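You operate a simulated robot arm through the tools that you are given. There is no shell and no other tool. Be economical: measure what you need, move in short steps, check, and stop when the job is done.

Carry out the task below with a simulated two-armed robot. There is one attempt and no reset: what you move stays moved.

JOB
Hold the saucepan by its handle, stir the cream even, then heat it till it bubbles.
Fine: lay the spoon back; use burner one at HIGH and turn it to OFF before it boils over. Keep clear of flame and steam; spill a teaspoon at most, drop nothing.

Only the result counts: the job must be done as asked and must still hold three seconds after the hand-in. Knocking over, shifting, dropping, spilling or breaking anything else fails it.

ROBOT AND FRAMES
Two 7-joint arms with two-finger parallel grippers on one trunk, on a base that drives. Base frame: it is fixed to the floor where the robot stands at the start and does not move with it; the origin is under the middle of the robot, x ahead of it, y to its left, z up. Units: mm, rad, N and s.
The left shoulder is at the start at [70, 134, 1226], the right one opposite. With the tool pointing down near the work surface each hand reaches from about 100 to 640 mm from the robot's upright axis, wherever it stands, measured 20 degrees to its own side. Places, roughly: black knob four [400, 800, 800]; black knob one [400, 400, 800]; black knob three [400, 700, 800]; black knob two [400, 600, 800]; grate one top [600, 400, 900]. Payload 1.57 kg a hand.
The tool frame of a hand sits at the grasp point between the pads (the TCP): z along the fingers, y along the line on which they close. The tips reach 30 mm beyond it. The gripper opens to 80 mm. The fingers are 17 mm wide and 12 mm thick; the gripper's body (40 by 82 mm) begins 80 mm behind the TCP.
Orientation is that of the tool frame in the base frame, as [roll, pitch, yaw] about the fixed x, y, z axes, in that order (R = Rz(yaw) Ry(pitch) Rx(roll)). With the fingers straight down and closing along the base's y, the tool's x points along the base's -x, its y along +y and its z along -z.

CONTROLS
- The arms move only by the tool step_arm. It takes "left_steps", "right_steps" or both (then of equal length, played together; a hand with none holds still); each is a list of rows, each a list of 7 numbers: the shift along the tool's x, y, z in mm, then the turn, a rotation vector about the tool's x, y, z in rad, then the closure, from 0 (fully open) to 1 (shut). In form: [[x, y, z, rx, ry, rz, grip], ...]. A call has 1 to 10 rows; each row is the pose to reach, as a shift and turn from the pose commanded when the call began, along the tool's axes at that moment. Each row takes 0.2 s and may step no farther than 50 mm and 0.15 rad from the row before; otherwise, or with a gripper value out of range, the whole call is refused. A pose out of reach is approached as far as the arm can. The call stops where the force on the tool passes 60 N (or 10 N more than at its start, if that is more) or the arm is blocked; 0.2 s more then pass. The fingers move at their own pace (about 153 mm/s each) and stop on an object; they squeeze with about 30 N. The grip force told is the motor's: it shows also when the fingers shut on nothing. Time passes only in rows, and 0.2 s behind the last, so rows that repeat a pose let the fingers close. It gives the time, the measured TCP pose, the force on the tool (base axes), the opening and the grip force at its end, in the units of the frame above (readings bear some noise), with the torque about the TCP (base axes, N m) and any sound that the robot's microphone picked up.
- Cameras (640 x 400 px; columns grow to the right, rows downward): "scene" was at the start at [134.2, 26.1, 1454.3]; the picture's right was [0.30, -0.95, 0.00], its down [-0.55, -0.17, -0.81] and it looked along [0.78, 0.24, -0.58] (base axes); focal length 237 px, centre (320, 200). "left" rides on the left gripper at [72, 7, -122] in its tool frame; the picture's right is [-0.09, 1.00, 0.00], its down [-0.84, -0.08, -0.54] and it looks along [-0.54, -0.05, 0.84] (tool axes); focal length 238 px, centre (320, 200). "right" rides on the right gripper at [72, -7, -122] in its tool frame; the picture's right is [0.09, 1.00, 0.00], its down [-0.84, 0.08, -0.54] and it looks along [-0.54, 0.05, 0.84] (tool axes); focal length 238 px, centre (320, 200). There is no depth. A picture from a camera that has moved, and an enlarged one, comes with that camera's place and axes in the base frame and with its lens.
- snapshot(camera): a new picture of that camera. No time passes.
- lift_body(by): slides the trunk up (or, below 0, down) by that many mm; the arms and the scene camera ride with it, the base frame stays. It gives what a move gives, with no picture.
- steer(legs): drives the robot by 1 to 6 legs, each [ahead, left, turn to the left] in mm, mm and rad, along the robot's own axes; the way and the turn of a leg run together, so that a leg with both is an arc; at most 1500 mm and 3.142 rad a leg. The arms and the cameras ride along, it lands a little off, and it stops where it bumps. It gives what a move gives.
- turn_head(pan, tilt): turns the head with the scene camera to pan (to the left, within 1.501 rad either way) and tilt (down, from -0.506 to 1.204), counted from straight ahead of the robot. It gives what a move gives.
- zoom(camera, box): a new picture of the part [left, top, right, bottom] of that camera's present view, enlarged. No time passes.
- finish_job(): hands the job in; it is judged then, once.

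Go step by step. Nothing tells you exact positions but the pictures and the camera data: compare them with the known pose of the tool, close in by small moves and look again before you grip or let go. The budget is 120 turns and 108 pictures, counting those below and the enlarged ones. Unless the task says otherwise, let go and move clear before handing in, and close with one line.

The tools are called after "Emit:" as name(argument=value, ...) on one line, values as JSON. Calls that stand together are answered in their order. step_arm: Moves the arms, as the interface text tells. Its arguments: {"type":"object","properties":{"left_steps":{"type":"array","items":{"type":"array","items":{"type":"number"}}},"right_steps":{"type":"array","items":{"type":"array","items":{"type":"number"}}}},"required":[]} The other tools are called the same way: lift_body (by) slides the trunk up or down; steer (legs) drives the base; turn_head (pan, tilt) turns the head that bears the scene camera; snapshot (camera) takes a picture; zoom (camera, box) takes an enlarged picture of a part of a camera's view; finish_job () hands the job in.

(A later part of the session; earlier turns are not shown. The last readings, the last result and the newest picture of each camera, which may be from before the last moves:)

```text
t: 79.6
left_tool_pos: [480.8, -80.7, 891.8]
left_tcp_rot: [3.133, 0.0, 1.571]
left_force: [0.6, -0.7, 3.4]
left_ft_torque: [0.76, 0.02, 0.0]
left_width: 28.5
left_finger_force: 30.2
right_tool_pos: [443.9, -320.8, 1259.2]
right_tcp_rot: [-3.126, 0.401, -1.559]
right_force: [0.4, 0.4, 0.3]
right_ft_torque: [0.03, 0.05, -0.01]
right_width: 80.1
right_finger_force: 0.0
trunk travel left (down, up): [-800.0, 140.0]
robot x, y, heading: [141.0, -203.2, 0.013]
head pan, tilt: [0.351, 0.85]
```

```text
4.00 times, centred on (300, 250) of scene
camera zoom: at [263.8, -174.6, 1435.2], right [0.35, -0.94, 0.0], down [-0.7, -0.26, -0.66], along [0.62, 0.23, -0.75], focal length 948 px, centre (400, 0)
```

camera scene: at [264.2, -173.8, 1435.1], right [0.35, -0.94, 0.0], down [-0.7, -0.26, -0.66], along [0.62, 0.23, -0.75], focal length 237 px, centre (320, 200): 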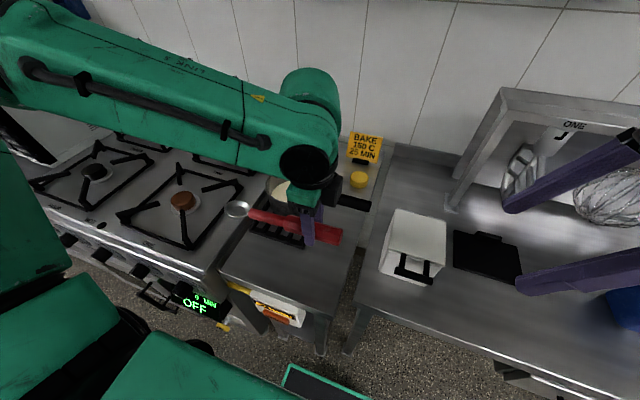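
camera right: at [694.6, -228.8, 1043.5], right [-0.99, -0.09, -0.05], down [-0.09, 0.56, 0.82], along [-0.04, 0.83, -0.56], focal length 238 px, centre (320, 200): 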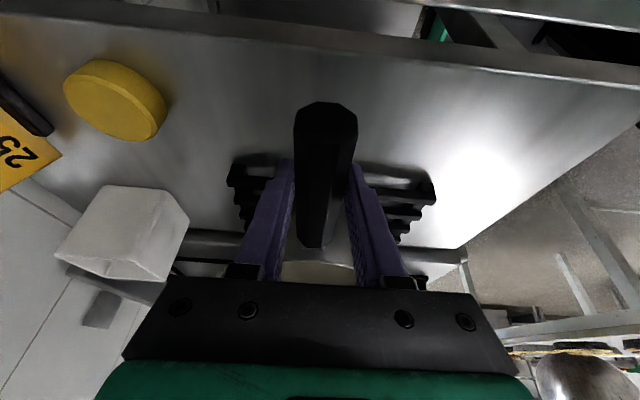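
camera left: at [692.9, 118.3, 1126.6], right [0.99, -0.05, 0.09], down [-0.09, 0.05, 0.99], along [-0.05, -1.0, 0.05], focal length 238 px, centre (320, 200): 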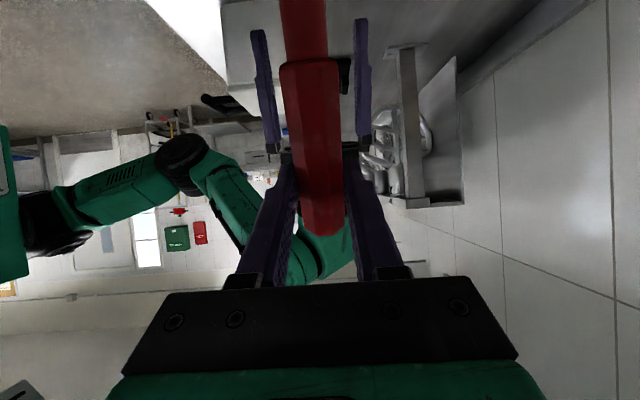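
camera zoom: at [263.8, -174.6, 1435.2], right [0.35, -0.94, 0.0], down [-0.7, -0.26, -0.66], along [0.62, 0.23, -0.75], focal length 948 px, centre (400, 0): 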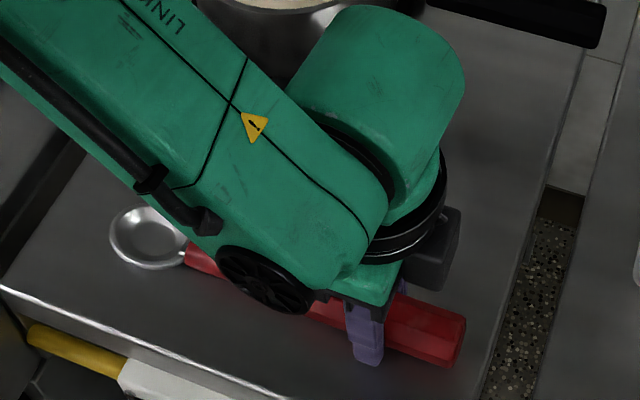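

The bowl end has touched down. I lower 2 mm more and open, then rise.

Emit:
step_arm(left_steps=[[0, 0, 1, 0, 0, 0, 1], [0, 0, 2, 0, 0, 0, 1], [0, 0, 2, 0, 0, 0, 0.6], [0, 0, 2, 0, 0, 0, 0.3], [0, 0, 2, 0, 0, 0, 0], [0, 0, 2, 0, 0, 0, 0], [0, 0, -30, 0, 0, 0, 0], [0, 0, -70, 0, 0, 0, 0], [0, 0, -115, 0, 0, 0, 0], [0, 0, -160, 0, 0, 0, 0]])

Emit:
step_arm(left_steps=[[0, 0, -45, 0, 0, 0, 0], [0, 0, -90, 0, 0, 0, 0], [0, 0, -135, 0, 0, 0, 0], [0, 0, -180, 0, 0, 0, 0], [0, 0, -220, 0, 0, 0, 0]])

Emit:
zoom(camera="scene", box=[200, 160, 400, 330])

```text
t: 81.8
left_tool_pos: [477.7, -80.0, 1052.9]
left_tcp_rot: [3.132, 0.002, 1.57]
left_force: [-0.5, -0.5, -0.4]
left_ft_torque: [0.0, 0.01, -0.02]
left_width: 79.9
left_finger_force: 0.1
right_tool_pos: [441.8, -318.8, 1258.9]
right_tcp_rot: [-3.124, 0.4, -1.561]
right_force: [-0.4, -0.2, -0.8]
right_ft_torque: [0.02, 0.02, 0.01]
right_width: 80.0
right_finger_force: 0.0
trunk travel left (down, up): [-800.0, 140.0]
robot x, y, heading: [140.5, -202.8, 0.008]
head pan, tilt: [0.351, 0.85]
```

```text
t: 83.0
left_tool_pos: [477.4, -79.7, 1273.0]
left_tcp_rot: [3.133, 0.0, 1.571]
left_force: [-1.0, 0.1, 0.1]
left_ft_torque: [-0.01, 0.01, 0.0]
left_width: 79.7
left_finger_force: 0.0
right_tool_pos: [442.5, -319.2, 1259.0]
right_tcp_rot: [-3.124, 0.402, -1.561]
right_force: [0.4, -0.3, 0.0]
right_ft_torque: [0.02, -0.04, -0.02]
right_width: 79.9
right_finger_force: 0.1
trunk travel left (down, up): [-800.0, 140.0]
robot x, y, heading: [142.0, -202.4, 0.006]
head pan, tilt: [0.351, 0.85]
```

```text
2.35 times, centred on (300, 245) of scene
camera zoom: at [263.3, -174.4, 1435.2], right [0.35, -0.94, 0.0], down [-0.7, -0.26, -0.66], along [0.62, 0.23, -0.75], focal length 558 px, centre (367, 94)
```

zoom: 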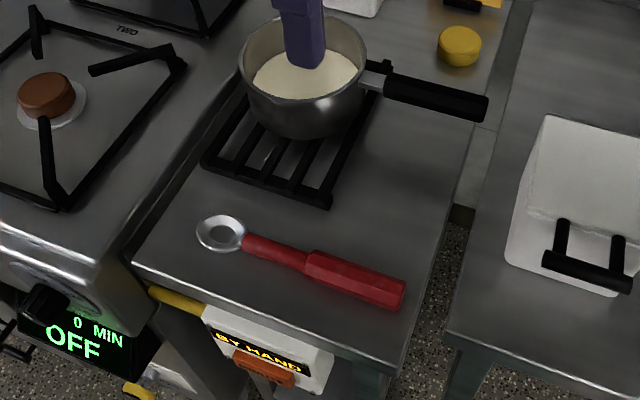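

The spoon is laid back in its place. Now I'll move the left hand out to the left and drive left to carry the pan.

Emit:
step_arm(left_steps=[[40, 0, 0, 0, 0, 0, 0], [80, 0, 0, 0, 0, 0, 0], [120, 0, 0, 0, 0, 0, 0], [160, 0, 0, 0, 0, 0, 0], [200, 0, 0, 0, 0, 0, 0], [240, 0, 0, 0, 0, 0, 0]])

Emit:
steer(legs=[[0, 402, 0]])

Emit:
turn_head(pan=-0.1, tilt=0.8)

Emit:
snapshot(camera="scene")

Emit:
snapshot(camera="left")

```text
t: 84.4
left_tool_pos: [477.4, 160.4, 1271.5]
left_tcp_rot: [3.133, 0.001, 1.569]
left_force: [-0.6, 0.4, 0.3]
left_ft_torque: [0.01, -0.01, 0.0]
left_width: 80.0
left_finger_force: 0.2
right_tool_pos: [443.1, -318.4, 1259.4]
right_tcp_rot: [-3.126, 0.401, -1.559]
right_force: [-0.2, 0.8, 0.7]
right_ft_torque: [0.0, 0.0, -0.03]
right_width: 79.9
right_finger_force: 0.0
trunk travel left (down, up): [-800.0, 140.0]
robot x, y, heading: [139.3, -202.8, 0.007]
head pan, tilt: [0.351, 0.85]
```

```text
t: 86.9
left_tool_pos: [474.9, 560.0, 1272.8]
left_tcp_rot: [3.133, 0.0, 1.572]
left_force: [0.4, -0.5, 0.1]
left_ft_torque: [-0.01, -0.01, 0.0]
left_width: 80.1
left_finger_force: 0.0
right_tool_pos: [441.0, 81.0, 1258.3]
right_tcp_rot: [-3.125, 0.401, -1.56]
right_force: [-1.0, 0.2, -0.2]
right_ft_torque: [0.06, 0.02, 0.0]
right_width: 80.0
right_finger_force: 0.0
trunk travel left (down, up): [-800.0, 140.0]
robot x, y, heading: [137.2, 198.1, 0.005]
head pan, tilt: [0.351, 0.85]
```

```text
t: 87.8
left_tool_pos: [475.1, 561.2, 1271.9]
left_tcp_rot: [3.133, 0.001, 1.571]
left_force: [-1.0, -0.2, -0.3]
left_ft_torque: [0.01, -0.02, -0.02]
left_width: 80.0
left_finger_force: 0.0
right_tool_pos: [440.7, 83.0, 1260.2]
right_tcp_rot: [-3.126, 0.402, -1.56]
right_force: [-0.1, 0.1, 1.5]
right_ft_torque: [0.0, -0.01, 0.01]
right_width: 80.0
right_finger_force: 0.2
trunk travel left (down, up): [-800.0, 140.0]
robot x, y, heading: [140.7, 198.4, 0.002]
head pan, tilt: [-0.099, 0.799]
```

```text
45 pictures are left
camera scene: at [268.9, 193.4, 1439.1], right [-0.09, -1.0, 0.0], down [-0.71, 0.07, -0.7], along [0.69, -0.06, -0.72], focal length 237 px, centre (320, 200)
```

scene: 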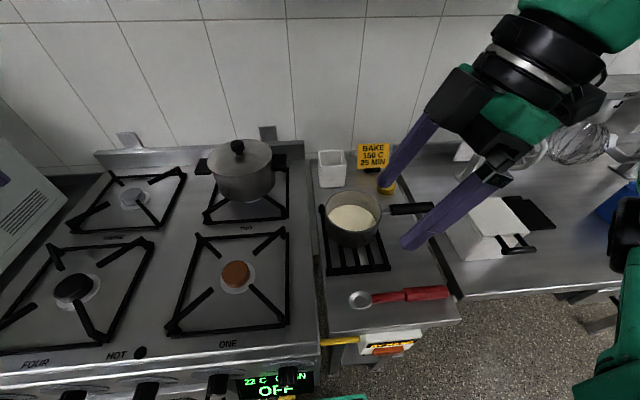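

```text
44 pictures are left
camera left: at [479.5, 634.5, 1394.3], right [1.0, -0.09, 0.01], down [-0.08, -0.84, 0.54], along [-0.04, -0.54, -0.84], focal length 238 px, centre (320, 200)
```

left: 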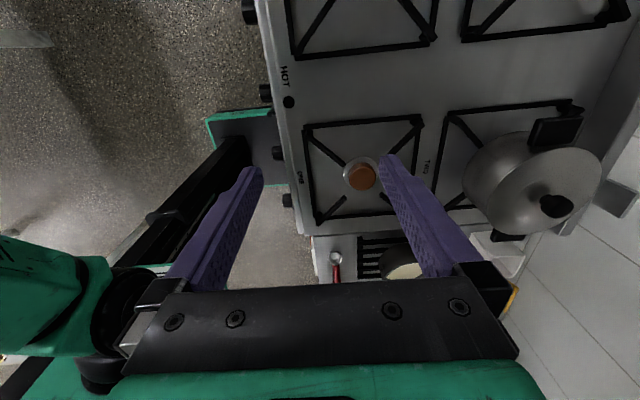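

Burner one's cap is about [567, 374]. I'll bring the right hand over the handle, nearer the pan this time.

Emit:
step_arm(right_steps=[[23, -25, 12, 0, 0, 0, 0], [46, -49, 24, 0, 0, 0, 0], [68, -74, 36, 0, 0, 0, 0], [91, -98, 48, 0, 0, 0, 0], [114, -123, 60, 0, 0, 0, 0], [137, -148, 73, 0, 0, 0, 0], [160, -172, 85, 0, 0, 0, 0], [182, -197, 97, 0, 0, 0, 0], [205, -221, 109, 0, 0, 0, 0], [228, -246, 121, 0, 0, 0, 0]])

Emit:
zoom(camera="right", box=[160, 0, 480, 250])

```text
t: 90.0
left_tool_pos: [476.9, 559.5, 1272.8]
left_tcp_rot: [3.136, 0.0, 1.571]
left_force: [-0.4, 0.0, 0.9]
left_ft_torque: [0.0, 0.05, 0.01]
left_width: 80.0
left_finger_force: 0.0
right_tool_pos: [692.3, -79.0, 1060.7]
right_tcp_rot: [-3.126, 0.402, -1.56]
right_force: [1.0, 0.2, 0.1]
right_ft_torque: [0.01, 0.05, 0.0]
right_width: 80.1
right_finger_force: 0.0
trunk travel left (down, up): [-800.0, 140.0]
robot x, y, heading: [135.1, 199.1, 0.007]
head pan, tilt: [-0.099, 0.799]
```

```text
1.60 times, centred on (320, 125) of right
camera zoom: at [698.0, -193.2, 1145.9], right [-0.99, -0.09, -0.05], down [-0.09, 0.56, 0.82], along [-0.05, 0.82, -0.57], focal length 381 px, centre (320, 320)
```

zoom: 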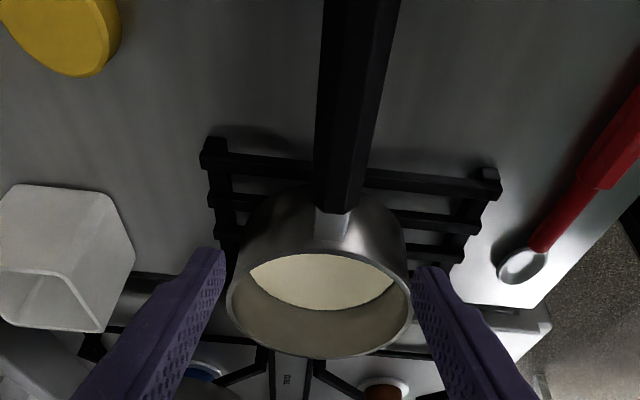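

Aligned. I go down and grip the handle.

Emit:
step_arm(right_steps=[[10, 5, 25, 0, 0, 0, 0], [21, 5, 50, 0, 0, 0, 0], [31, 5, 75, 0, 0, 0, 0], [41, 5, 98, 0, 0, 0, 0], [41, 5, 98, 0, 0, 0, 0.4], [41, 5, 98, 0, 0, 0, 0.7], [41, 5, 98, 0, 0, 0, 1], [41, 5, 98, 0, 0, 0, 1], [41, 5, 98, 0, 0, 0, 1]])

Emit:
step_arm(right_steps=[[-1, 0, -3, 0, 0, 0, 1], [-3, 0, -6, 0, 0, 0, 1], [-4, 0, -9, 0, 0, 0, 1], [-6, 0, -14, 0, 0, 0, 1]])

Emit:
zoom(camera="scene", box=[300, 160, 460, 290])

```text
t: 92.0
left_tool_pos: [474.2, 559.9, 1272.7]
left_tcp_rot: [3.133, 0.001, 1.573]
left_force: [0.1, -0.5, -0.6]
left_ft_torque: [0.01, 0.02, 0.01]
left_width: 80.0
left_finger_force: 0.1
right_tool_pos: [686.6, -80.5, 956.9]
right_tcp_rot: [-3.127, 0.4, -1.561]
right_force: [-3.6, -1.7, -0.4]
right_ft_torque: [-0.3, 0.11, 0.56]
right_width: 30.4
right_finger_force: 30.1
trunk travel left (down, up): [-800.0, 140.0]
robot x, y, heading: [138.2, 196.6, 0.007]
head pan, tilt: [-0.099, 0.799]
```

```text
t: 93.0
left_tool_pos: [477.7, 559.4, 1272.5]
left_tcp_rot: [3.135, 0.0, 1.571]
left_force: [0.5, 0.9, 0.0]
left_ft_torque: [0.0, 0.04, -0.01]
left_width: 80.2
left_finger_force: 0.0
right_tool_pos: [688.0, -80.7, 970.1]
right_tcp_rot: [-3.128, 0.401, -1.563]
right_force: [2.3, 1.3, -9.4]
right_ft_torque: [-0.98, -0.05, -0.08]
right_width: 30.3
right_finger_force: 29.9
trunk travel left (down, up): [-800.0, 140.0]
robot x, y, heading: [139.4, 198.8, 0.005]
head pan, tilt: [-0.099, 0.799]
```

```text
3.08 times, centred on (380, 225) of scene
camera zoom: at [271.1, 192.4, 1438.9], right [-0.09, -1.0, 0.0], down [-0.71, 0.07, -0.7], along [0.69, -0.06, -0.72], focal length 729 px, centre (135, 123)
```

zoom: 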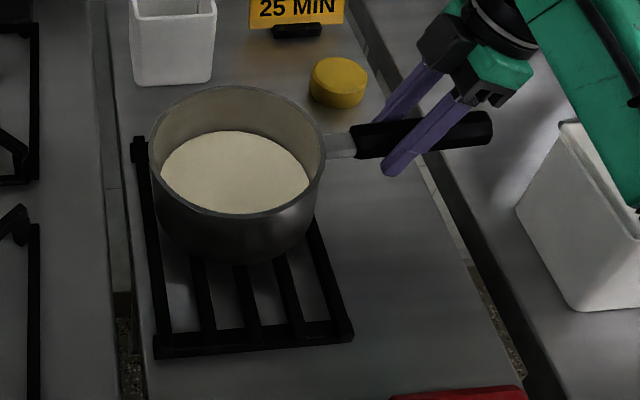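

The pan weighs about 0.95 kg and seems to hold in the grip. I'll lift a further 30 mm slowly and check that it stays level.

Emit:
step_arm(right_steps=[[-2, 0, -5, 0, 0, 0, 1], [-4, 0, -10, 0, 0, 0, 1], [-7, 0, -17, 0, 0, 0, 1], [-10, 0, -23, 0, 0, 0, 1], [-12, 0, -28, 0, 0, 0, 1]])

Emit:
zoom(camera="scene", box=[300, 160, 460, 290])

Emit:
snapshot(camera="right")

```text
t: 94.2
left_tool_pos: [476.7, 560.3, 1272.6]
left_tcp_rot: [3.134, 0.001, 1.571]
left_force: [-0.2, -0.5, 0.0]
left_ft_torque: [0.03, 0.0, 0.01]
left_width: 80.0
left_finger_force: 0.0
right_tool_pos: [687.4, -79.5, 1001.5]
right_tcp_rot: [-3.128, 0.402, -1.561]
right_force: [-0.1, 0.1, -9.2]
right_ft_torque: [-0.96, 0.03, 0.0]
right_width: 30.1
right_finger_force: 29.6
trunk travel left (down, up): [-800.0, 140.0]
robot x, y, heading: [136.8, 199.0, 0.009]
head pan, tilt: [-0.099, 0.799]
```

```text
3.08 times, centred on (380, 225) of scene
camera zoom: at [270.9, 192.3, 1438.9], right [-0.09, -1.0, 0.0], down [-0.71, 0.07, -0.7], along [0.69, -0.06, -0.72], focal length 729 px, centre (135, 123)
```

zoom: 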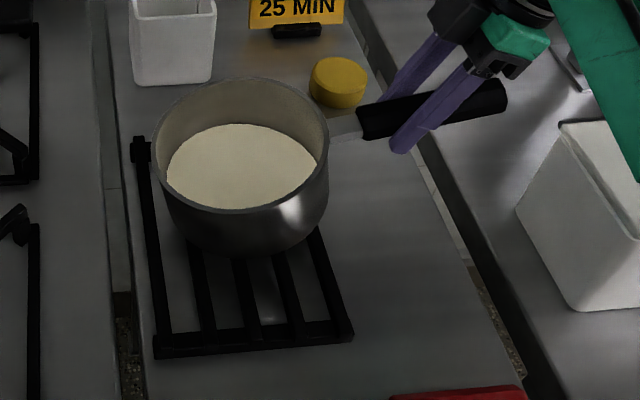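

```text
40 pictures are left
camera right: at [693.4, -193.2, 1085.8], right [-0.99, -0.09, -0.05], down [-0.09, 0.56, 0.82], along [-0.05, 0.82, -0.56], focal length 238 px, centre (320, 200)
```

right: 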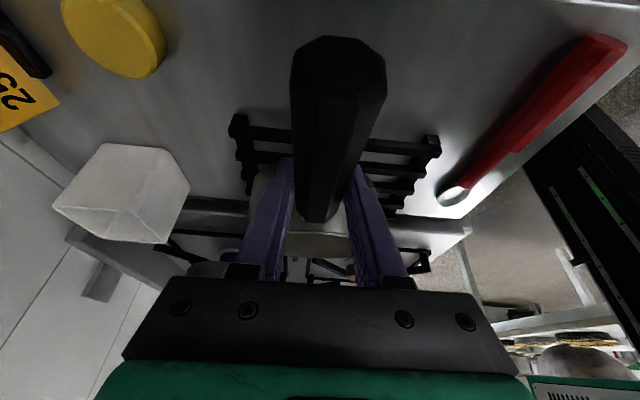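

There's a slight droop of about 3°, well within the pan's freeboard. I'll tilt the hand up to compensate, raise 30 mm and start carrying toward burner one.

Emit:
step_arm(right_steps=[[-4, 0, -9, 0, -0.02, 0, 1], [-8, 0, -18, 0, -0.04, 0, 1], [-12, 0, -28, 0, -0.06, 0, 1], [-19.4, 3, -24.9, 0, -0.06, 0, 1], [-34.1, 9, -18.7, 0, -0.06, 0, 1], [-50.7, 16, -11.7, 0, -0.06, 0, 1], [-67.3, 23, -4.7, 0, -0.06, 0, 1], [-83.8, 30, 2.3, 0, -0.06, 0, 1], [-97.7, 36, 8.2, 0, -0.06, 0, 1], [-104.1, 39, 10.9, 0, -0.06, 0, 1]])

Emit:
zoom(camera="scene", box=[200, 140, 440, 320])

```text
t: 96.4
left_tool_pos: [476.9, 559.9, 1272.0]
left_tcp_rot: [3.136, 0.001, 1.571]
left_force: [0.3, -0.3, 0.5]
left_ft_torque: [0.01, -0.01, -0.01]
left_width: 80.1
left_finger_force: 0.0
right_tool_pos: [648.4, 20.6, 1030.8]
right_tcp_rot: [-3.129, 0.458, -1.561]
right_force: [-0.2, 0.8, -9.5]
right_ft_torque: [-1.03, 0.03, 0.01]
right_width: 30.3
right_finger_force: 30.3
trunk travel left (down, up): [-800.0, 140.0]
robot x, y, heading: [139.0, 199.5, 0.007]
head pan, tilt: [-0.099, 0.799]
```

```text
2.22 times, centred on (320, 230) of scene
camera zoom: at [270.8, 192.7, 1438.9], right [-0.09, -1.0, 0.0], down [-0.71, 0.07, -0.7], along [0.69, -0.07, -0.72], focal length 527 px, centre (320, 133)
```

zoom: 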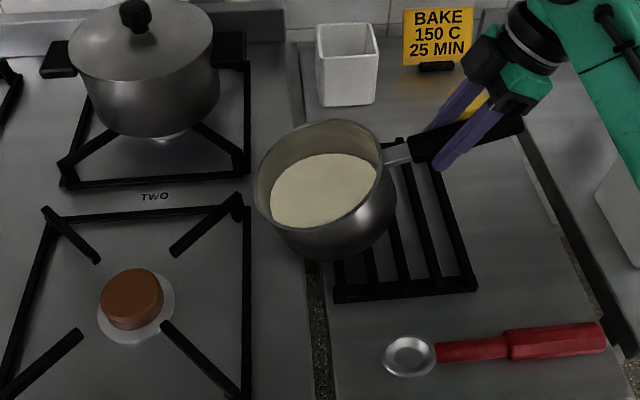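

The pan is riding nearly level, with good freeboard. I continue carrying it over burner one.

Emit:
step_arm(right_steps=[[-7.2, 3, 3.5, 0, -0.01, 0, 1], [-23.3, 10, 11.5, 0, -0.02, 0, 1], [-44.9, 19, 22.1, 0, -0.03, 0, 1], [-67.3, 29, 33.2, 0, -0.03, 0, 1], [-89.7, 39, 44.2, 0, -0.03, 0, 1], [-112.1, 48, 55.3, 0, -0.03, 0, 1], [-134.6, 58, 66.3, 0, -0.03, 0, 1], [-157, 68, 77.4, 0, -0.03, 0, 1], [-177.6, 77, 87.5, 0, -0.03, 0, 1], [-190.2, 82, 93.7, 0, -0.03, 0, 1]])

Emit:
snapshot(camera="scene")

Emit:
snapshot(camera="left")

```text
t: 97.9
left_tool_pos: [472.9, 555.2, 1275.5]
left_tcp_rot: [3.131, -0.001, 1.57]
left_force: [0.5, -0.2, 0.7]
left_ft_torque: [0.0, 0.06, 0.01]
left_width: 80.0
left_finger_force: 0.1
right_tool_pos: [600.0, 128.5, 1035.2]
right_tcp_rot: [-3.113, 0.475, -1.572]
right_force: [-5.9, -25.4, 15.9]
right_ft_torque: [-0.02, -0.68, -0.67]
right_width: 28.0
right_finger_force: 29.8
trunk travel left (down, up): [-800.0, 140.0]
robot x, y, heading: [136.4, 201.5, 0.007]
head pan, tilt: [-0.099, 0.799]
stopped in row 7 (right hand): the force on the tool passed its limit at 82 N (the readings are from after the stop); the commanded pose is now the measured one
```

```text
38 pictures are left
camera scene: at [264.8, 187.1, 1439.5], right [-0.1, -1.0, 0.0], down [-0.71, 0.07, -0.7], along [0.7, -0.06, -0.72], focal length 237 px, centre (320, 200)
```

scene: 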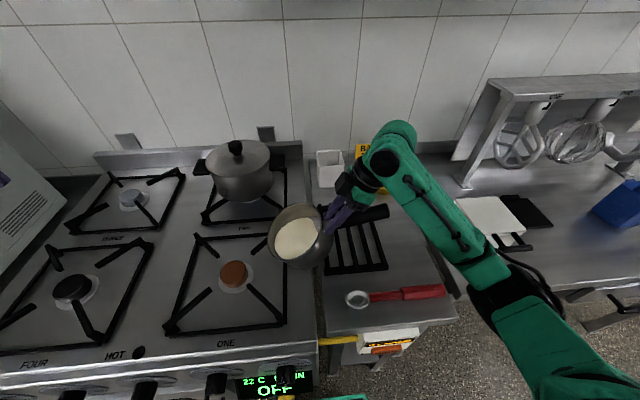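

```text
37 pictures are left
camera left: at [477.0, 628.1, 1396.6], right [1.0, -0.09, 0.01], down [-0.09, -0.84, 0.54], along [-0.04, -0.54, -0.84], focal length 238 px, centre (320, 200)
```

left: 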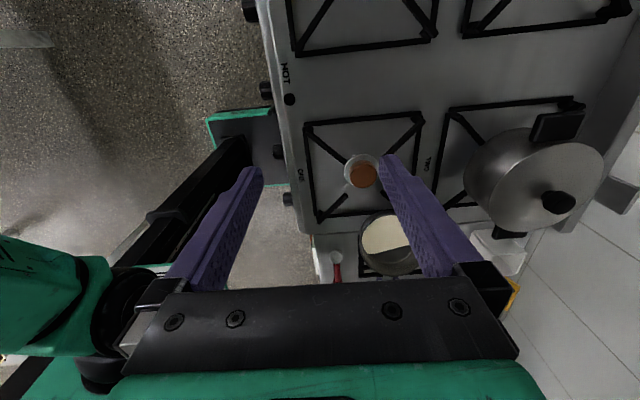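

Something stopped the pan with 82 N. I'll look closely before doing anything.

Emit:
zoom(camera="scene", box=[230, 160, 420, 300])

Emit:
zoom(camera="left", box=[300, 100, 480, 290])

Emit:
snapshot(camera="right")

```text
2.86 times, centred on (325, 230) of scene
camera zoom: at [264.8, 187.1, 1439.5], right [-0.1, -1.0, 0.0], down [-0.71, 0.07, -0.7], along [0.7, -0.06, -0.72], focal length 677 px, centre (306, 114)
```

zoom: 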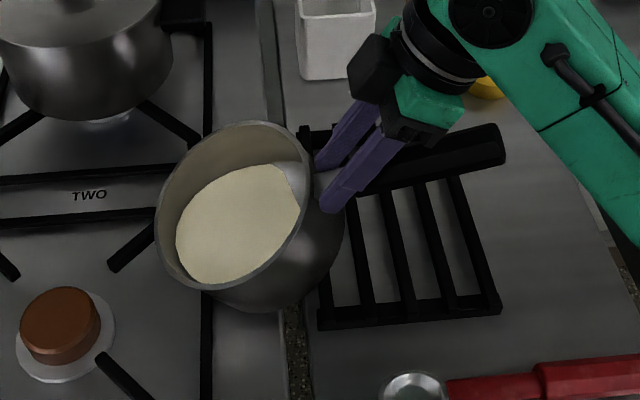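

```text
2.11 times, centred on (390, 195) of left
camera zoom: at [477.0, 628.1, 1396.6], right [1.0, -0.09, 0.01], down [-0.09, -0.84, 0.54], along [-0.04, -0.54, -0.84], focal length 502 px, centre (173, 210)
```

zoom: 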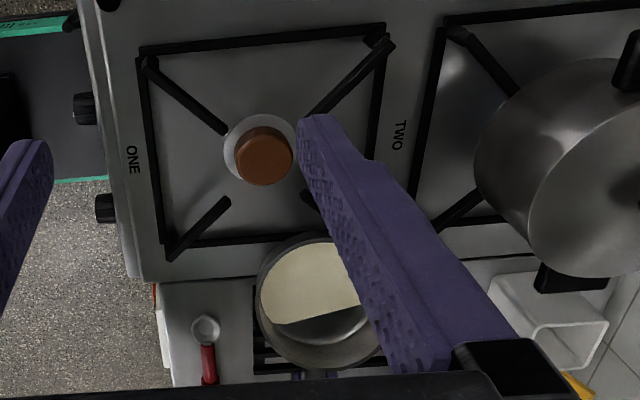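

```text
34 pictures are left
camera right: at [601.8, 8.5, 1111.7], right [-1.0, -0.07, -0.07], down [-0.09, 0.5, 0.86], along [-0.02, 0.86, -0.5], focal length 238 px, centre (320, 200)
```

right: 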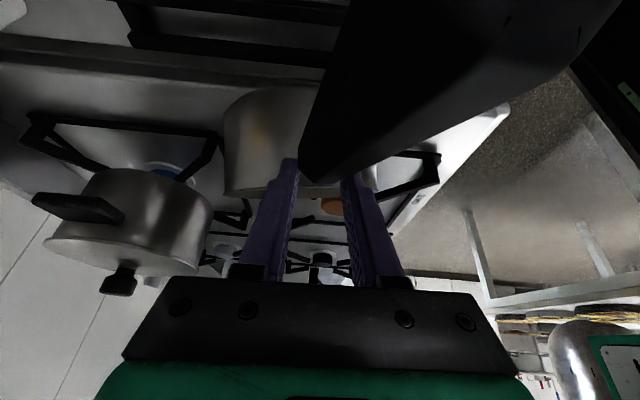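

The pan tipped because its bottom caught on the grate edge, which stands higher than I took it to be. The cream is still inside, near the left lip. I'll level the pan slowly by rotating the hand while lifting and backing off a little.

Emit:
step_arm(right_steps=[[1, 0, -3, 0, -0.05, 0, 1], [2, 0, -7, 0, -0.1, 0, 1], [3, 0, -10, 0, -0.15, 0, 1], [4, 0, -13.5, 0, -0.2, 0, 1], [4, 0, -20, 0, -0.25, 0, 1]])

Emit:
zoom(camera="scene", box=[230, 160, 420, 300])

```text
t: 99.1
left_tool_pos: [476.1, 561.3, 1271.3]
left_tcp_rot: [3.135, 0.001, 1.571]
left_force: [-0.2, -0.8, -0.2]
left_ft_torque: [0.0, -0.01, 0.03]
left_width: 79.8
left_finger_force: 0.0
right_tool_pos: [600.9, 125.0, 1047.8]
right_tcp_rot: [-3.121, 0.728, -1.56]
right_force: [0.6, 0.7, -9.9]
right_ft_torque: [-0.65, 0.01, -0.01]
right_width: 21.7
right_finger_force: 29.8
trunk travel left (down, up): [-800.0, 140.0]
robot x, y, heading: [137.3, 199.0, 0.007]
head pan, tilt: [-0.099, 0.799]
```

```text
2.86 times, centred on (325, 230) of scene
camera zoom: at [270.4, 193.0, 1438.9], right [-0.09, -1.0, 0.0], down [-0.71, 0.07, -0.7], along [0.69, -0.07, -0.72], focal length 677 px, centre (306, 114)
```

zoom: 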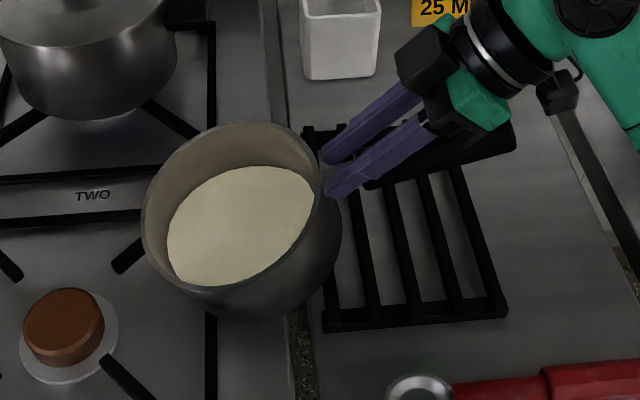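

It hangs free and still weighs the same (9.9 N), so nothing much spilled. The grip width changed to 21.7 mm, so I'll inspect the grip.

Emit:
snapshot(camera="right")

Emit:
zoom(camera="left", box=[330, 190, 440, 290])

```text
32 pictures are left
camera right: at [606.0, -10.6, 1091.9], right [-0.99, -0.07, -0.08], down [-0.09, 0.27, 0.96], along [-0.04, 0.96, -0.27], focal length 238 px, centre (320, 200)
```

right: 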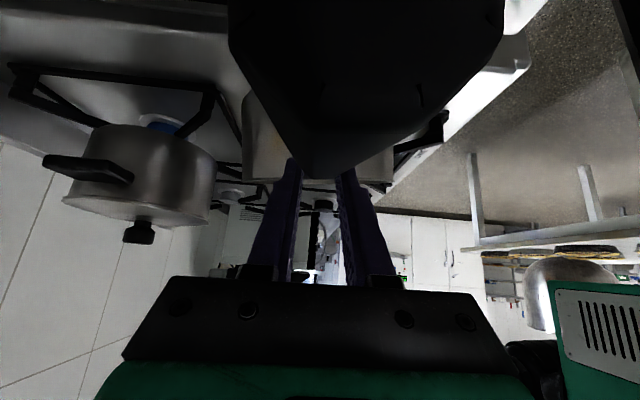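

```text
4.00 times, centred on (385, 240) of left
camera zoom: at [481.4, 634.2, 1393.5], right [1.0, -0.09, 0.01], down [-0.08, -0.84, 0.54], along [-0.04, -0.54, -0.84], focal length 953 px, centre (60, 40)
```

zoom: 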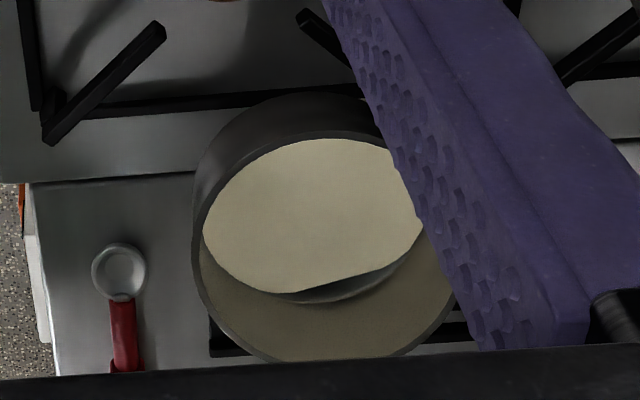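

The pan still leans toward +y, and the handle sits near the fingertips. I'll level it further, in small steps, while lifting a little.

Emit:
step_arm(right_steps=[[0, 0, -3, 0, -0.04, 0, 1], [0, 0, -7, 0, -0.08, 0, 1], [0, 0, -11, 0, -0.12, 0, 1], [0, 0, -15, 0, -0.16, 0, 1], [0, 0, -19, 0, -0.2, 0, 1]])

Emit:
zoom(camera="scene", box=[230, 140, 420, 280])

Emit:
zoom(camera="left", box=[330, 190, 440, 290])

```text
t: 100.3
left_tool_pos: [477.1, 559.4, 1272.1]
left_tcp_rot: [3.135, 0.002, 1.571]
left_force: [-0.4, -0.3, -0.1]
left_ft_torque: [0.0, -0.02, 0.01]
left_width: 80.0
left_finger_force: 0.0
right_tool_pos: [600.5, 109.9, 1061.7]
right_tcp_rot: [-3.116, 0.926, -1.556]
right_force: [0.0, 0.0, -10.4]
right_ft_torque: [-0.73, 0.02, -0.02]
right_width: 21.8
right_finger_force: 29.5
trunk travel left (down, up): [-800.0, 140.0]
robot x, y, heading: [137.3, 200.7, -0.001]
head pan, tilt: [-0.099, 0.799]
```

```text
2.86 times, centred on (325, 210) of scene
camera zoom: at [270.4, 192.0, 1438.9], right [-0.09, -1.0, 0.0], down [-0.71, 0.07, -0.7], along [0.69, -0.07, -0.72], focal length 677 px, centre (306, 171)
```

zoom: 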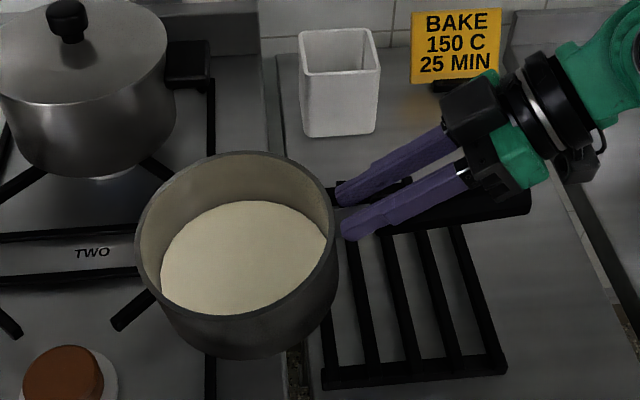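

```text
4.00 times, centred on (385, 240) of left
camera zoom: at [481.4, 633.2, 1393.8], right [1.0, -0.09, 0.01], down [-0.08, -0.84, 0.54], along [-0.04, -0.54, -0.84], focal length 953 px, centre (60, 40)
```

zoom: 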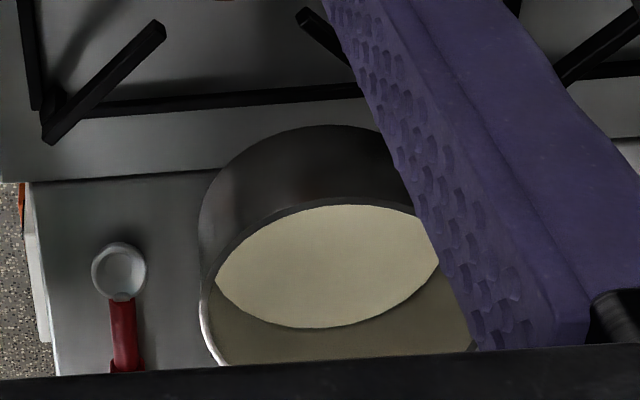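

Nearly level now with good freeboard. The pan centre is about [603, 215] with its bottom near 937, and the grate top is about 905. I'll raise 40 mm more, then carry on toward the burner slowly.

Emit:
step_arm(right_steps=[[-10, 0, -8, 0, -0.03, 0, 1], [-21, 0, -16, 0, -0.06, 0, 1], [-32, 0, -24, 0, -0.08, 0, 1], [-35.6, 1, -19.2, 0, -0.08, 0, 1], [-42.8, 4, -9.6, 0, -0.08, 0, 1], [-51.8, 8, 2.4, 0, -0.08, 0, 1], [-60.8, 11, 14.4, 0, -0.08, 0, 1], [-69.8, 14, 26.4, 0, -0.08, 0, 1], [-78.8, 18, 38.4, 0, -0.08, 0, 1], [-84.8, 20, 46.4, 0, -0.08, 0, 1]])

Emit:
zoom(camera="scene", box=[160, 120, 400, 340])

Emit:
zoom(camera="left", box=[290, 90, 450, 270])

```text
t: 102.5
left_tool_pos: [476.6, 560.4, 1271.3]
left_tcp_rot: [3.133, 0.001, 1.573]
left_force: [-0.2, -0.9, -0.7]
left_ft_torque: [0.0, -0.02, 0.01]
left_width: 79.8
left_finger_force: 0.0
right_tool_pos: [580.8, 199.2, 1102.7]
right_tcp_rot: [-3.112, 1.006, -1.553]
right_force: [-0.2, 0.7, -9.1]
right_ft_torque: [-0.82, 0.02, -0.01]
right_width: 21.8
right_finger_force: 29.8
trunk travel left (down, up): [-800.0, 140.0]
robot x, y, heading: [136.0, 200.3, 0.008]
head pan, tilt: [-0.099, 0.799]
```

```text
1.82 times, centred on (280, 230) of scene
camera zoom: at [270.4, 193.1, 1438.9], right [-0.09, -1.0, 0.0], down [-0.71, 0.07, -0.7], along [0.69, -0.07, -0.72], focal length 431 px, centre (393, 146)
```

zoom: 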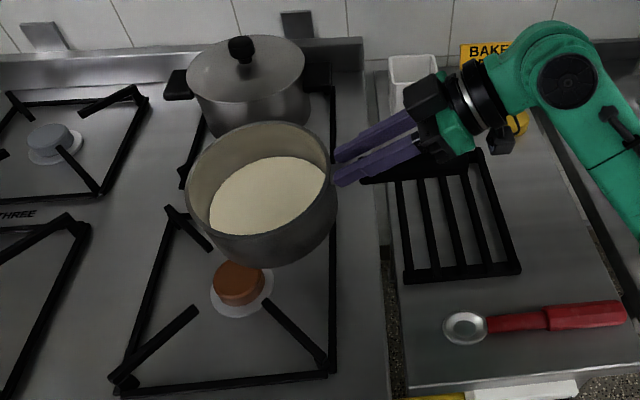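

```text
2.22 times, centred on (370, 180) of left
camera zoom: at [481.5, 634.2, 1393.5], right [1.0, -0.09, 0.01], down [-0.08, -0.84, 0.54], along [-0.04, -0.54, -0.84], focal length 530 px, centre (209, 244)
```

zoom: 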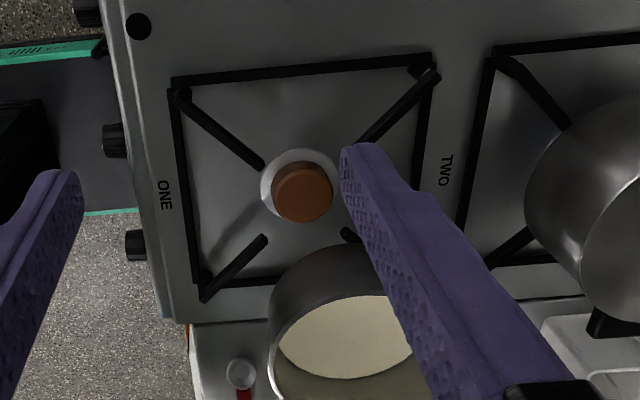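

Carrying is steady. I'll move the last 70 mm to hang the pan over burner one.

Emit:
step_arm(right_steps=[[-4.3, 2, 6.8, 0, -0.01, 0, 1], [-11.8, 6, 18.6, 0, -0.02, 0, 1], [-19.8, 10, 31.3, 0, -0.03, 0, 1], [-27.8, 13, 43.9, 0, -0.04, 0, 1], [-33.2, 16, 52.4, 0, -0.05, 0, 1], [-35.8, 17, 56.6, 0, -0.05, 0, 1]])

Emit:
zoom(camera="scene", box=[160, 120, 400, 340])

Emit:
zoom(camera="left", box=[290, 90, 450, 270])

```text
t: 103.9
left_tool_pos: [476.7, 560.7, 1271.2]
left_tcp_rot: [3.134, 0.002, 1.572]
left_force: [-0.2, -0.1, -0.3]
left_ft_torque: [0.0, -0.02, 0.02]
left_width: 80.0
left_finger_force: 0.1
right_tool_pos: [562.6, 266.4, 1102.3]
right_tcp_rot: [-3.111, 1.054, -1.549]
right_force: [0.5, 0.4, -9.4]
right_ft_torque: [-0.84, 0.0, 0.0]
right_width: 22.0
right_finger_force: 29.8
trunk travel left (down, up): [-800.0, 140.0]
robot x, y, heading: [139.0, 201.1, -0.0]
head pan, tilt: [-0.099, 0.799]
```

```text
1.82 times, centred on (280, 230) of scene
camera zoom: at [270.3, 193.0, 1438.9], right [-0.09, -1.0, 0.0], down [-0.71, 0.07, -0.7], along [0.69, -0.07, -0.72], focal length 431 px, centre (393, 146)
```

zoom: 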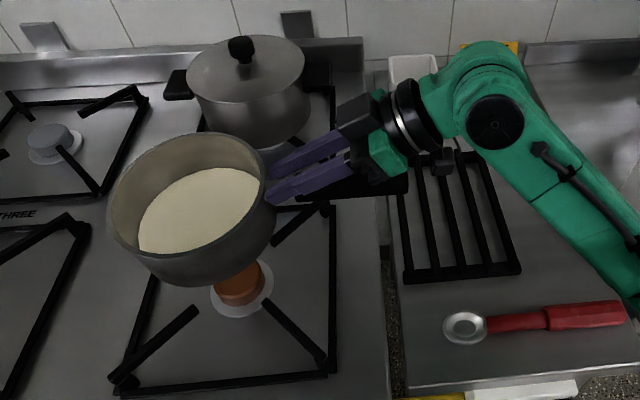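

```text
2.22 times, centred on (370, 180) of left
camera zoom: at [481.4, 634.2, 1393.5], right [1.0, -0.09, 0.01], down [-0.08, -0.84, 0.54], along [-0.04, -0.54, -0.84], focal length 530 px, centre (209, 244)
```

zoom: 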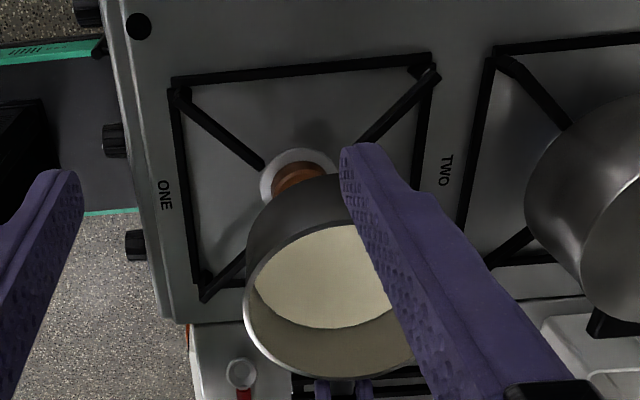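

By both cameras the pan centre (~[557, 377]) sits over the burner (~[560, 372]). I'll lower 60 mm slowly.

Emit:
step_arm(right_steps=[[8.7, 0, 5, 0, 0, 0, 1], [17.4, 0, 9.9, 0, 0, 0, 1], [26, 0, 14.8, 0, 0, 0, 1], [34.8, 0, 19.8, 0, 0, 0, 1], [43.4, 0, 24.7, 0, 0, 0, 1], [52, 0, 29.7, 0, 0, 0, 1]])

Emit:
zoom(camera="scene", box=[160, 120, 400, 340])

```text
t: 105.3
left_tool_pos: [475.5, 561.1, 1271.1]
left_tcp_rot: [3.135, -0.001, 1.57]
left_force: [0.1, 0.3, -0.2]
left_ft_torque: [-0.03, -0.02, -0.02]
left_width: 80.3
left_finger_force: 0.1
right_tool_pos: [564.9, 266.8, 1041.9]
right_tcp_rot: [-3.11, 1.055, -1.548]
right_force: [0.3, -0.1, -9.7]
right_ft_torque: [-0.86, 0.03, 0.0]
right_width: 21.8
right_finger_force: 29.8
trunk travel left (down, up): [-800.0, 140.0]
robot x, y, heading: [137.9, 199.6, 0.003]
head pan, tilt: [-0.099, 0.799]
```

```text
1.82 times, centred on (280, 230) of scene
camera zoom: at [270.4, 192.9, 1439.0], right [-0.09, -1.0, 0.0], down [-0.71, 0.07, -0.7], along [0.69, -0.07, -0.72], focal length 431 px, centre (393, 146)
```

zoom: 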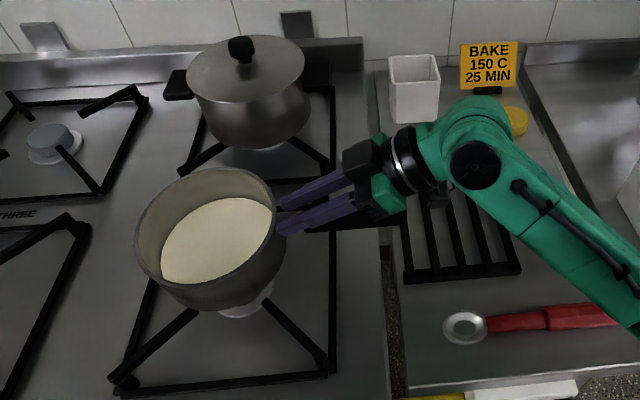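

Still clear. I continue down in 4 mm steps, watching for the load to come off.

Emit:
step_arm(right_steps=[[3.5, 0, 2, 0, 0, 0, 1], [7, 0, 4, 0, 0, 0, 1], [10.4, 0, 5.9, 0, 0, 0, 1], [13.9, 0, 7.9, 0, 0, 0, 1], [17.4, 0, 9.9, 0, 0, 0, 1]])

Emit:
zoom(camera="scene", box=[200, 180, 360, 320])

```text
t: 106.5
left_tool_pos: [476.3, 560.2, 1271.7]
left_tcp_rot: [3.136, 0.003, 1.572]
left_force: [-0.1, 0.3, 0.1]
left_ft_torque: [-0.01, -0.02, -0.01]
left_width: 80.2
left_finger_force: 0.1
right_tool_pos: [564.8, 268.7, 1021.1]
right_tcp_rot: [-3.11, 1.054, -1.548]
right_force: [-0.4, -0.5, -9.7]
right_ft_torque: [-0.89, 0.0, 0.01]
right_width: 21.9
right_finger_force: 29.8
trunk travel left (down, up): [-800.0, 140.0]
robot x, y, heading: [139.3, 194.7, 0.005]
head pan, tilt: [-0.099, 0.799]
```

```text
2.86 times, centred on (280, 250) of scene
camera zoom: at [270.4, 192.9, 1438.9], right [-0.09, -1.0, 0.0], down [-0.71, 0.07, -0.7], along [0.69, -0.07, -0.72], focal length 677 px, centre (434, 57)
```

zoom: 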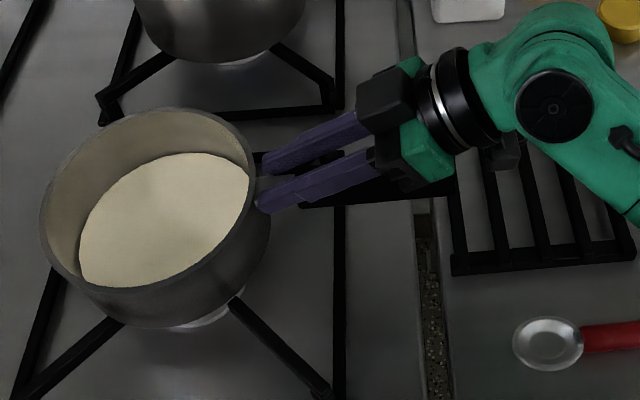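

Not yet touching, and it leans slightly left again. I level it by 0.08 rad and lower another 20 mm.

Emit:
step_arm(right_steps=[[3.5, 0, 2, 0, -0.03, 0, 1], [7, 0, 4, 0, -0.06, 0, 1], [10.4, 0, 5.9, 0, -0.08, 0, 1], [13.9, 0, 7.9, 0, -0.08, 0, 1], [17.4, 0, 9.9, 0, -0.08, 0, 1]])

Emit:
zoom(camera="scene", box=[200, 180, 360, 320])

```text
t: 107.7
left_tool_pos: [474.1, 556.3, 1274.1]
left_tcp_rot: [3.132, -0.002, 1.57]
left_force: [-0.9, 0.0, 1.6]
left_ft_torque: [-0.01, -0.01, 0.01]
left_width: 79.7
left_finger_force: 0.2
right_tool_pos: [566.8, 265.0, 1008.9]
right_tcp_rot: [-3.072, 1.15, -1.519]
right_force: [12.1, -6.4, 30.4]
right_ft_torque: [0.88, -0.1, -0.3]
right_width: 21.8
right_finger_force: 30.0
trunk travel left (down, up): [-800.0, 140.0]
robot x, y, heading: [135.5, 202.2, 0.004]
head pan, tilt: [-0.099, 0.799]
```

```text
2.86 times, centred on (280, 250) of scene
camera zoom: at [268.1, 189.1, 1439.8], right [-0.09, -1.0, 0.0], down [-0.71, 0.07, -0.7], along [0.69, -0.06, -0.72], focal length 677 px, centre (434, 57)
```

zoom: 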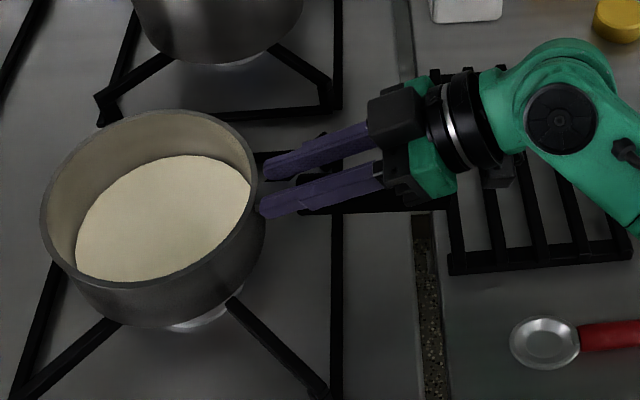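

It touched: the load came off (+30 N), with the contact at the pan's right bottom edge. I'll check from the left camera whether the far side is still up.

Emit:
zoom(camera="left", box=[290, 90, 450, 270])

Emit:
snapshot(camera="right")

```text
2.22 times, centred on (370, 180) of left
camera zoom: at [479.4, 630.3, 1396.1], right [1.0, -0.09, 0.01], down [-0.08, -0.84, 0.54], along [-0.04, -0.54, -0.84], focal length 530 px, centre (209, 244)
```

zoom: 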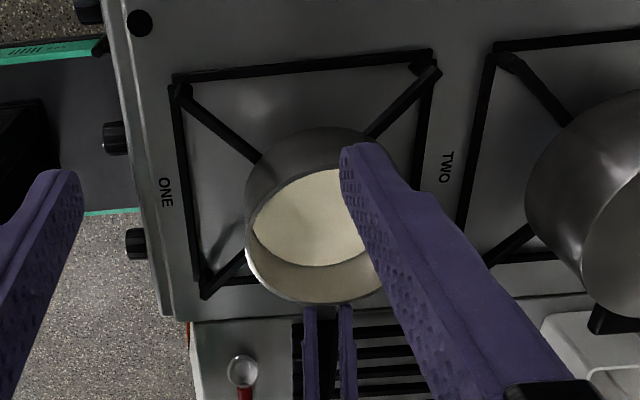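

```text
20 pictures are left
camera right: at [572.1, 124.3, 993.6], right [-0.99, -0.03, -0.11], down [-0.11, -0.15, 0.98], along [-0.04, 0.99, 0.15], focal length 238 px, centre (320, 200)
```

right: 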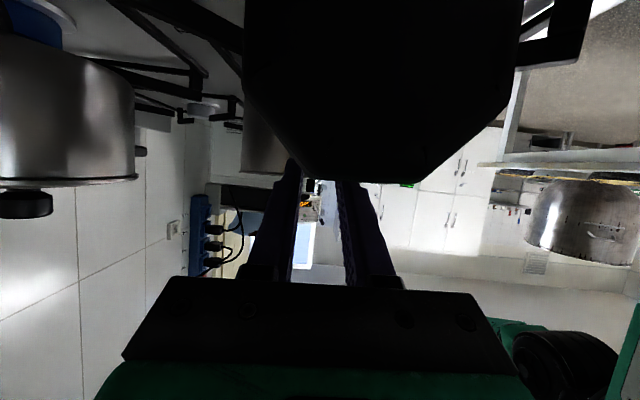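

The pan is centred over the burner and its right bottom edge rests on the grate. I'll rotate back gently so the far side settles too.

Emit:
step_arm(right_steps=[[0, 0, 0, 0, 0.03, 0, 1], [0, 0, 0, 0, 0.06, 0, 1], [0, 0, 0, 0, 0.09, 0, 1]])

```text
t: 108.5
left_tool_pos: [472.4, 558.8, 1273.9]
left_tcp_rot: [3.134, -0.001, 1.57]
left_force: [-0.4, 0.4, 0.1]
left_ft_torque: [0.03, 0.01, -0.03]
left_width: 79.7
left_finger_force: 0.1
right_tool_pos: [566.8, 265.3, 1006.3]
right_tcp_rot: [-3.09, 1.056, -1.541]
right_force: [12.3, -4.2, 31.7]
right_ft_torque: [1.17, -0.45, -0.4]
right_width: 21.8
right_finger_force: 30.0
trunk travel left (down, up): [-800.0, 140.0]
robot x, y, heading: [135.6, 197.8, 0.004]
head pan, tilt: [-0.099, 0.799]
```

The right side still carries it all. I ease up 2 mm while rotating a bit further to seat the far side.

Emit:
step_arm(right_steps=[[-1, 0, -0.5, 0, 0.03, 0, 1], [-1.7, 0, -1, 0, 0.06, 0, 1], [-1.7, 0, -1, 0, 0.1, 0, 1], [-1.7, 0, -1, 0, 0.13, 0, 1]])

Emit:
zoom(camera="scene", box=[200, 180, 360, 320])

```text
t: 109.5
left_tool_pos: [476.1, 560.4, 1271.6]
left_tcp_rot: [3.133, 0.002, 1.572]
left_force: [-0.4, 0.1, -0.5]
left_ft_torque: [-0.03, -0.01, -0.03]
left_width: 80.0
left_finger_force: 0.0
right_tool_pos: [568.3, 265.7, 1006.4]
right_tcp_rot: [-3.104, 0.925, -1.554]
right_force: [12.5, 1.9, 23.7]
right_ft_torque: [1.28, -0.58, -0.52]
right_width: 21.9
right_finger_force: 30.1
trunk travel left (down, up): [-800.0, 140.0]
robot x, y, heading: [137.0, 200.6, 0.011]
head pan, tilt: [-0.099, 0.799]
```

```text
2.86 times, centred on (280, 250) of scene
camera zoom: at [268.8, 192.2, 1439.1], right [-0.09, -1.0, 0.0], down [-0.71, 0.07, -0.7], along [0.69, -0.07, -0.72], focal length 677 px, centre (434, 57)
```

zoom: 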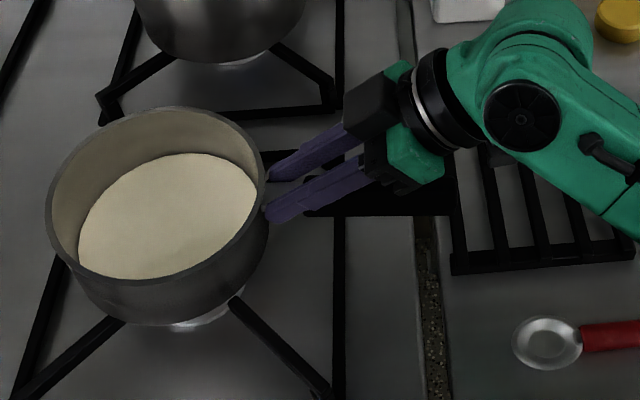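

The pan looks seated now and the support is shared. I ease off 2 mm more and open the fingers gradually.

Emit:
step_arm(right_steps=[[-1.2, 0, -1.6, 0, 0.02, 0, 1], [-1.6, 0, -2, 0, 0.04, 0, 1], [-1.6, 0, -2, 0, 0.04, 0, 1]])

```text
t: 110.3
left_tool_pos: [477.0, 561.7, 1271.6]
left_tcp_rot: [3.133, 0.004, 1.572]
left_force: [-0.2, -0.1, 0.4]
left_ft_torque: [0.02, -0.02, 0.02]
left_width: 79.8
left_finger_force: 0.0
right_tool_pos: [567.7, 267.4, 1008.2]
right_tcp_rot: [-3.114, 0.881, -1.557]
right_force: [12.0, 9.1, 15.2]
right_ft_torque: [1.17, -0.59, -0.71]
right_width: 21.6
right_finger_force: 29.9
trunk travel left (down, up): [-800.0, 140.0]
robot x, y, heading: [137.7, 195.8, 0.004]
head pan, tilt: [-0.099, 0.799]
```

Support is now near the pan's middle. I relieve the sideways push and open.

Emit:
step_arm(right_steps=[[-1, -1, -0.5, 0, 0, 0, 1], [-2, -2, -1, 0, 0, 0, 1], [-2, -2, -1, 0, 0, 0, 0.8], [-2, -2, -1, 0, 0, 0, 0.6], [-2, -2, -1, 0, 0, 0, 0.4], [-2, -2, -1, 0, 0, 0, 0.2], [-2, -2, -1, 0, 0, 0, 0], [-2, -2, -1, 0, 0, 0, 0]])

Emit:
zoom(camera="scene", box=[200, 180, 360, 320])

```text
t: 112.1
left_tool_pos: [476.7, 559.8, 1272.6]
left_tcp_rot: [3.133, 0.001, 1.571]
left_force: [-0.4, -0.8, 0.2]
left_ft_torque: [0.0, -0.01, 0.03]
left_width: 80.0
left_finger_force: 0.1
right_tool_pos: [565.5, 266.4, 1009.8]
right_tcp_rot: [-3.115, 0.876, -1.555]
right_force: [-0.1, 0.9, 0.5]
right_ft_torque: [0.03, 0.01, -0.04]
right_width: 80.2
right_finger_force: 0.0
trunk travel left (down, up): [-800.0, 140.0]
robot x, y, heading: [136.5, 199.5, 0.004]
head pan, tilt: [-0.099, 0.799]
```

```text
2.86 times, centred on (280, 250) of scene
camera zoom: at [268.9, 192.3, 1439.1], right [-0.09, -1.0, 0.0], down [-0.71, 0.07, -0.7], along [0.69, -0.07, -0.72], focal length 677 px, centre (434, 57)
```

zoom: 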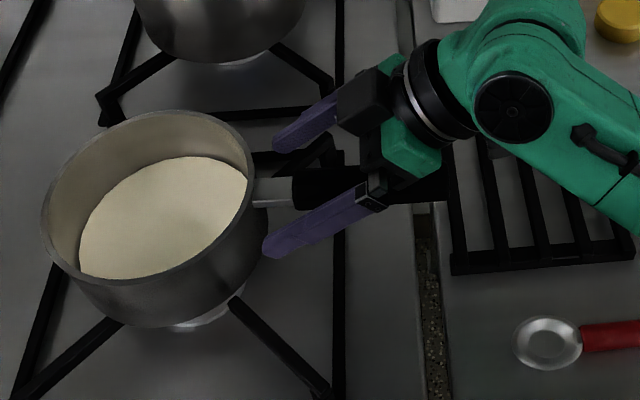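

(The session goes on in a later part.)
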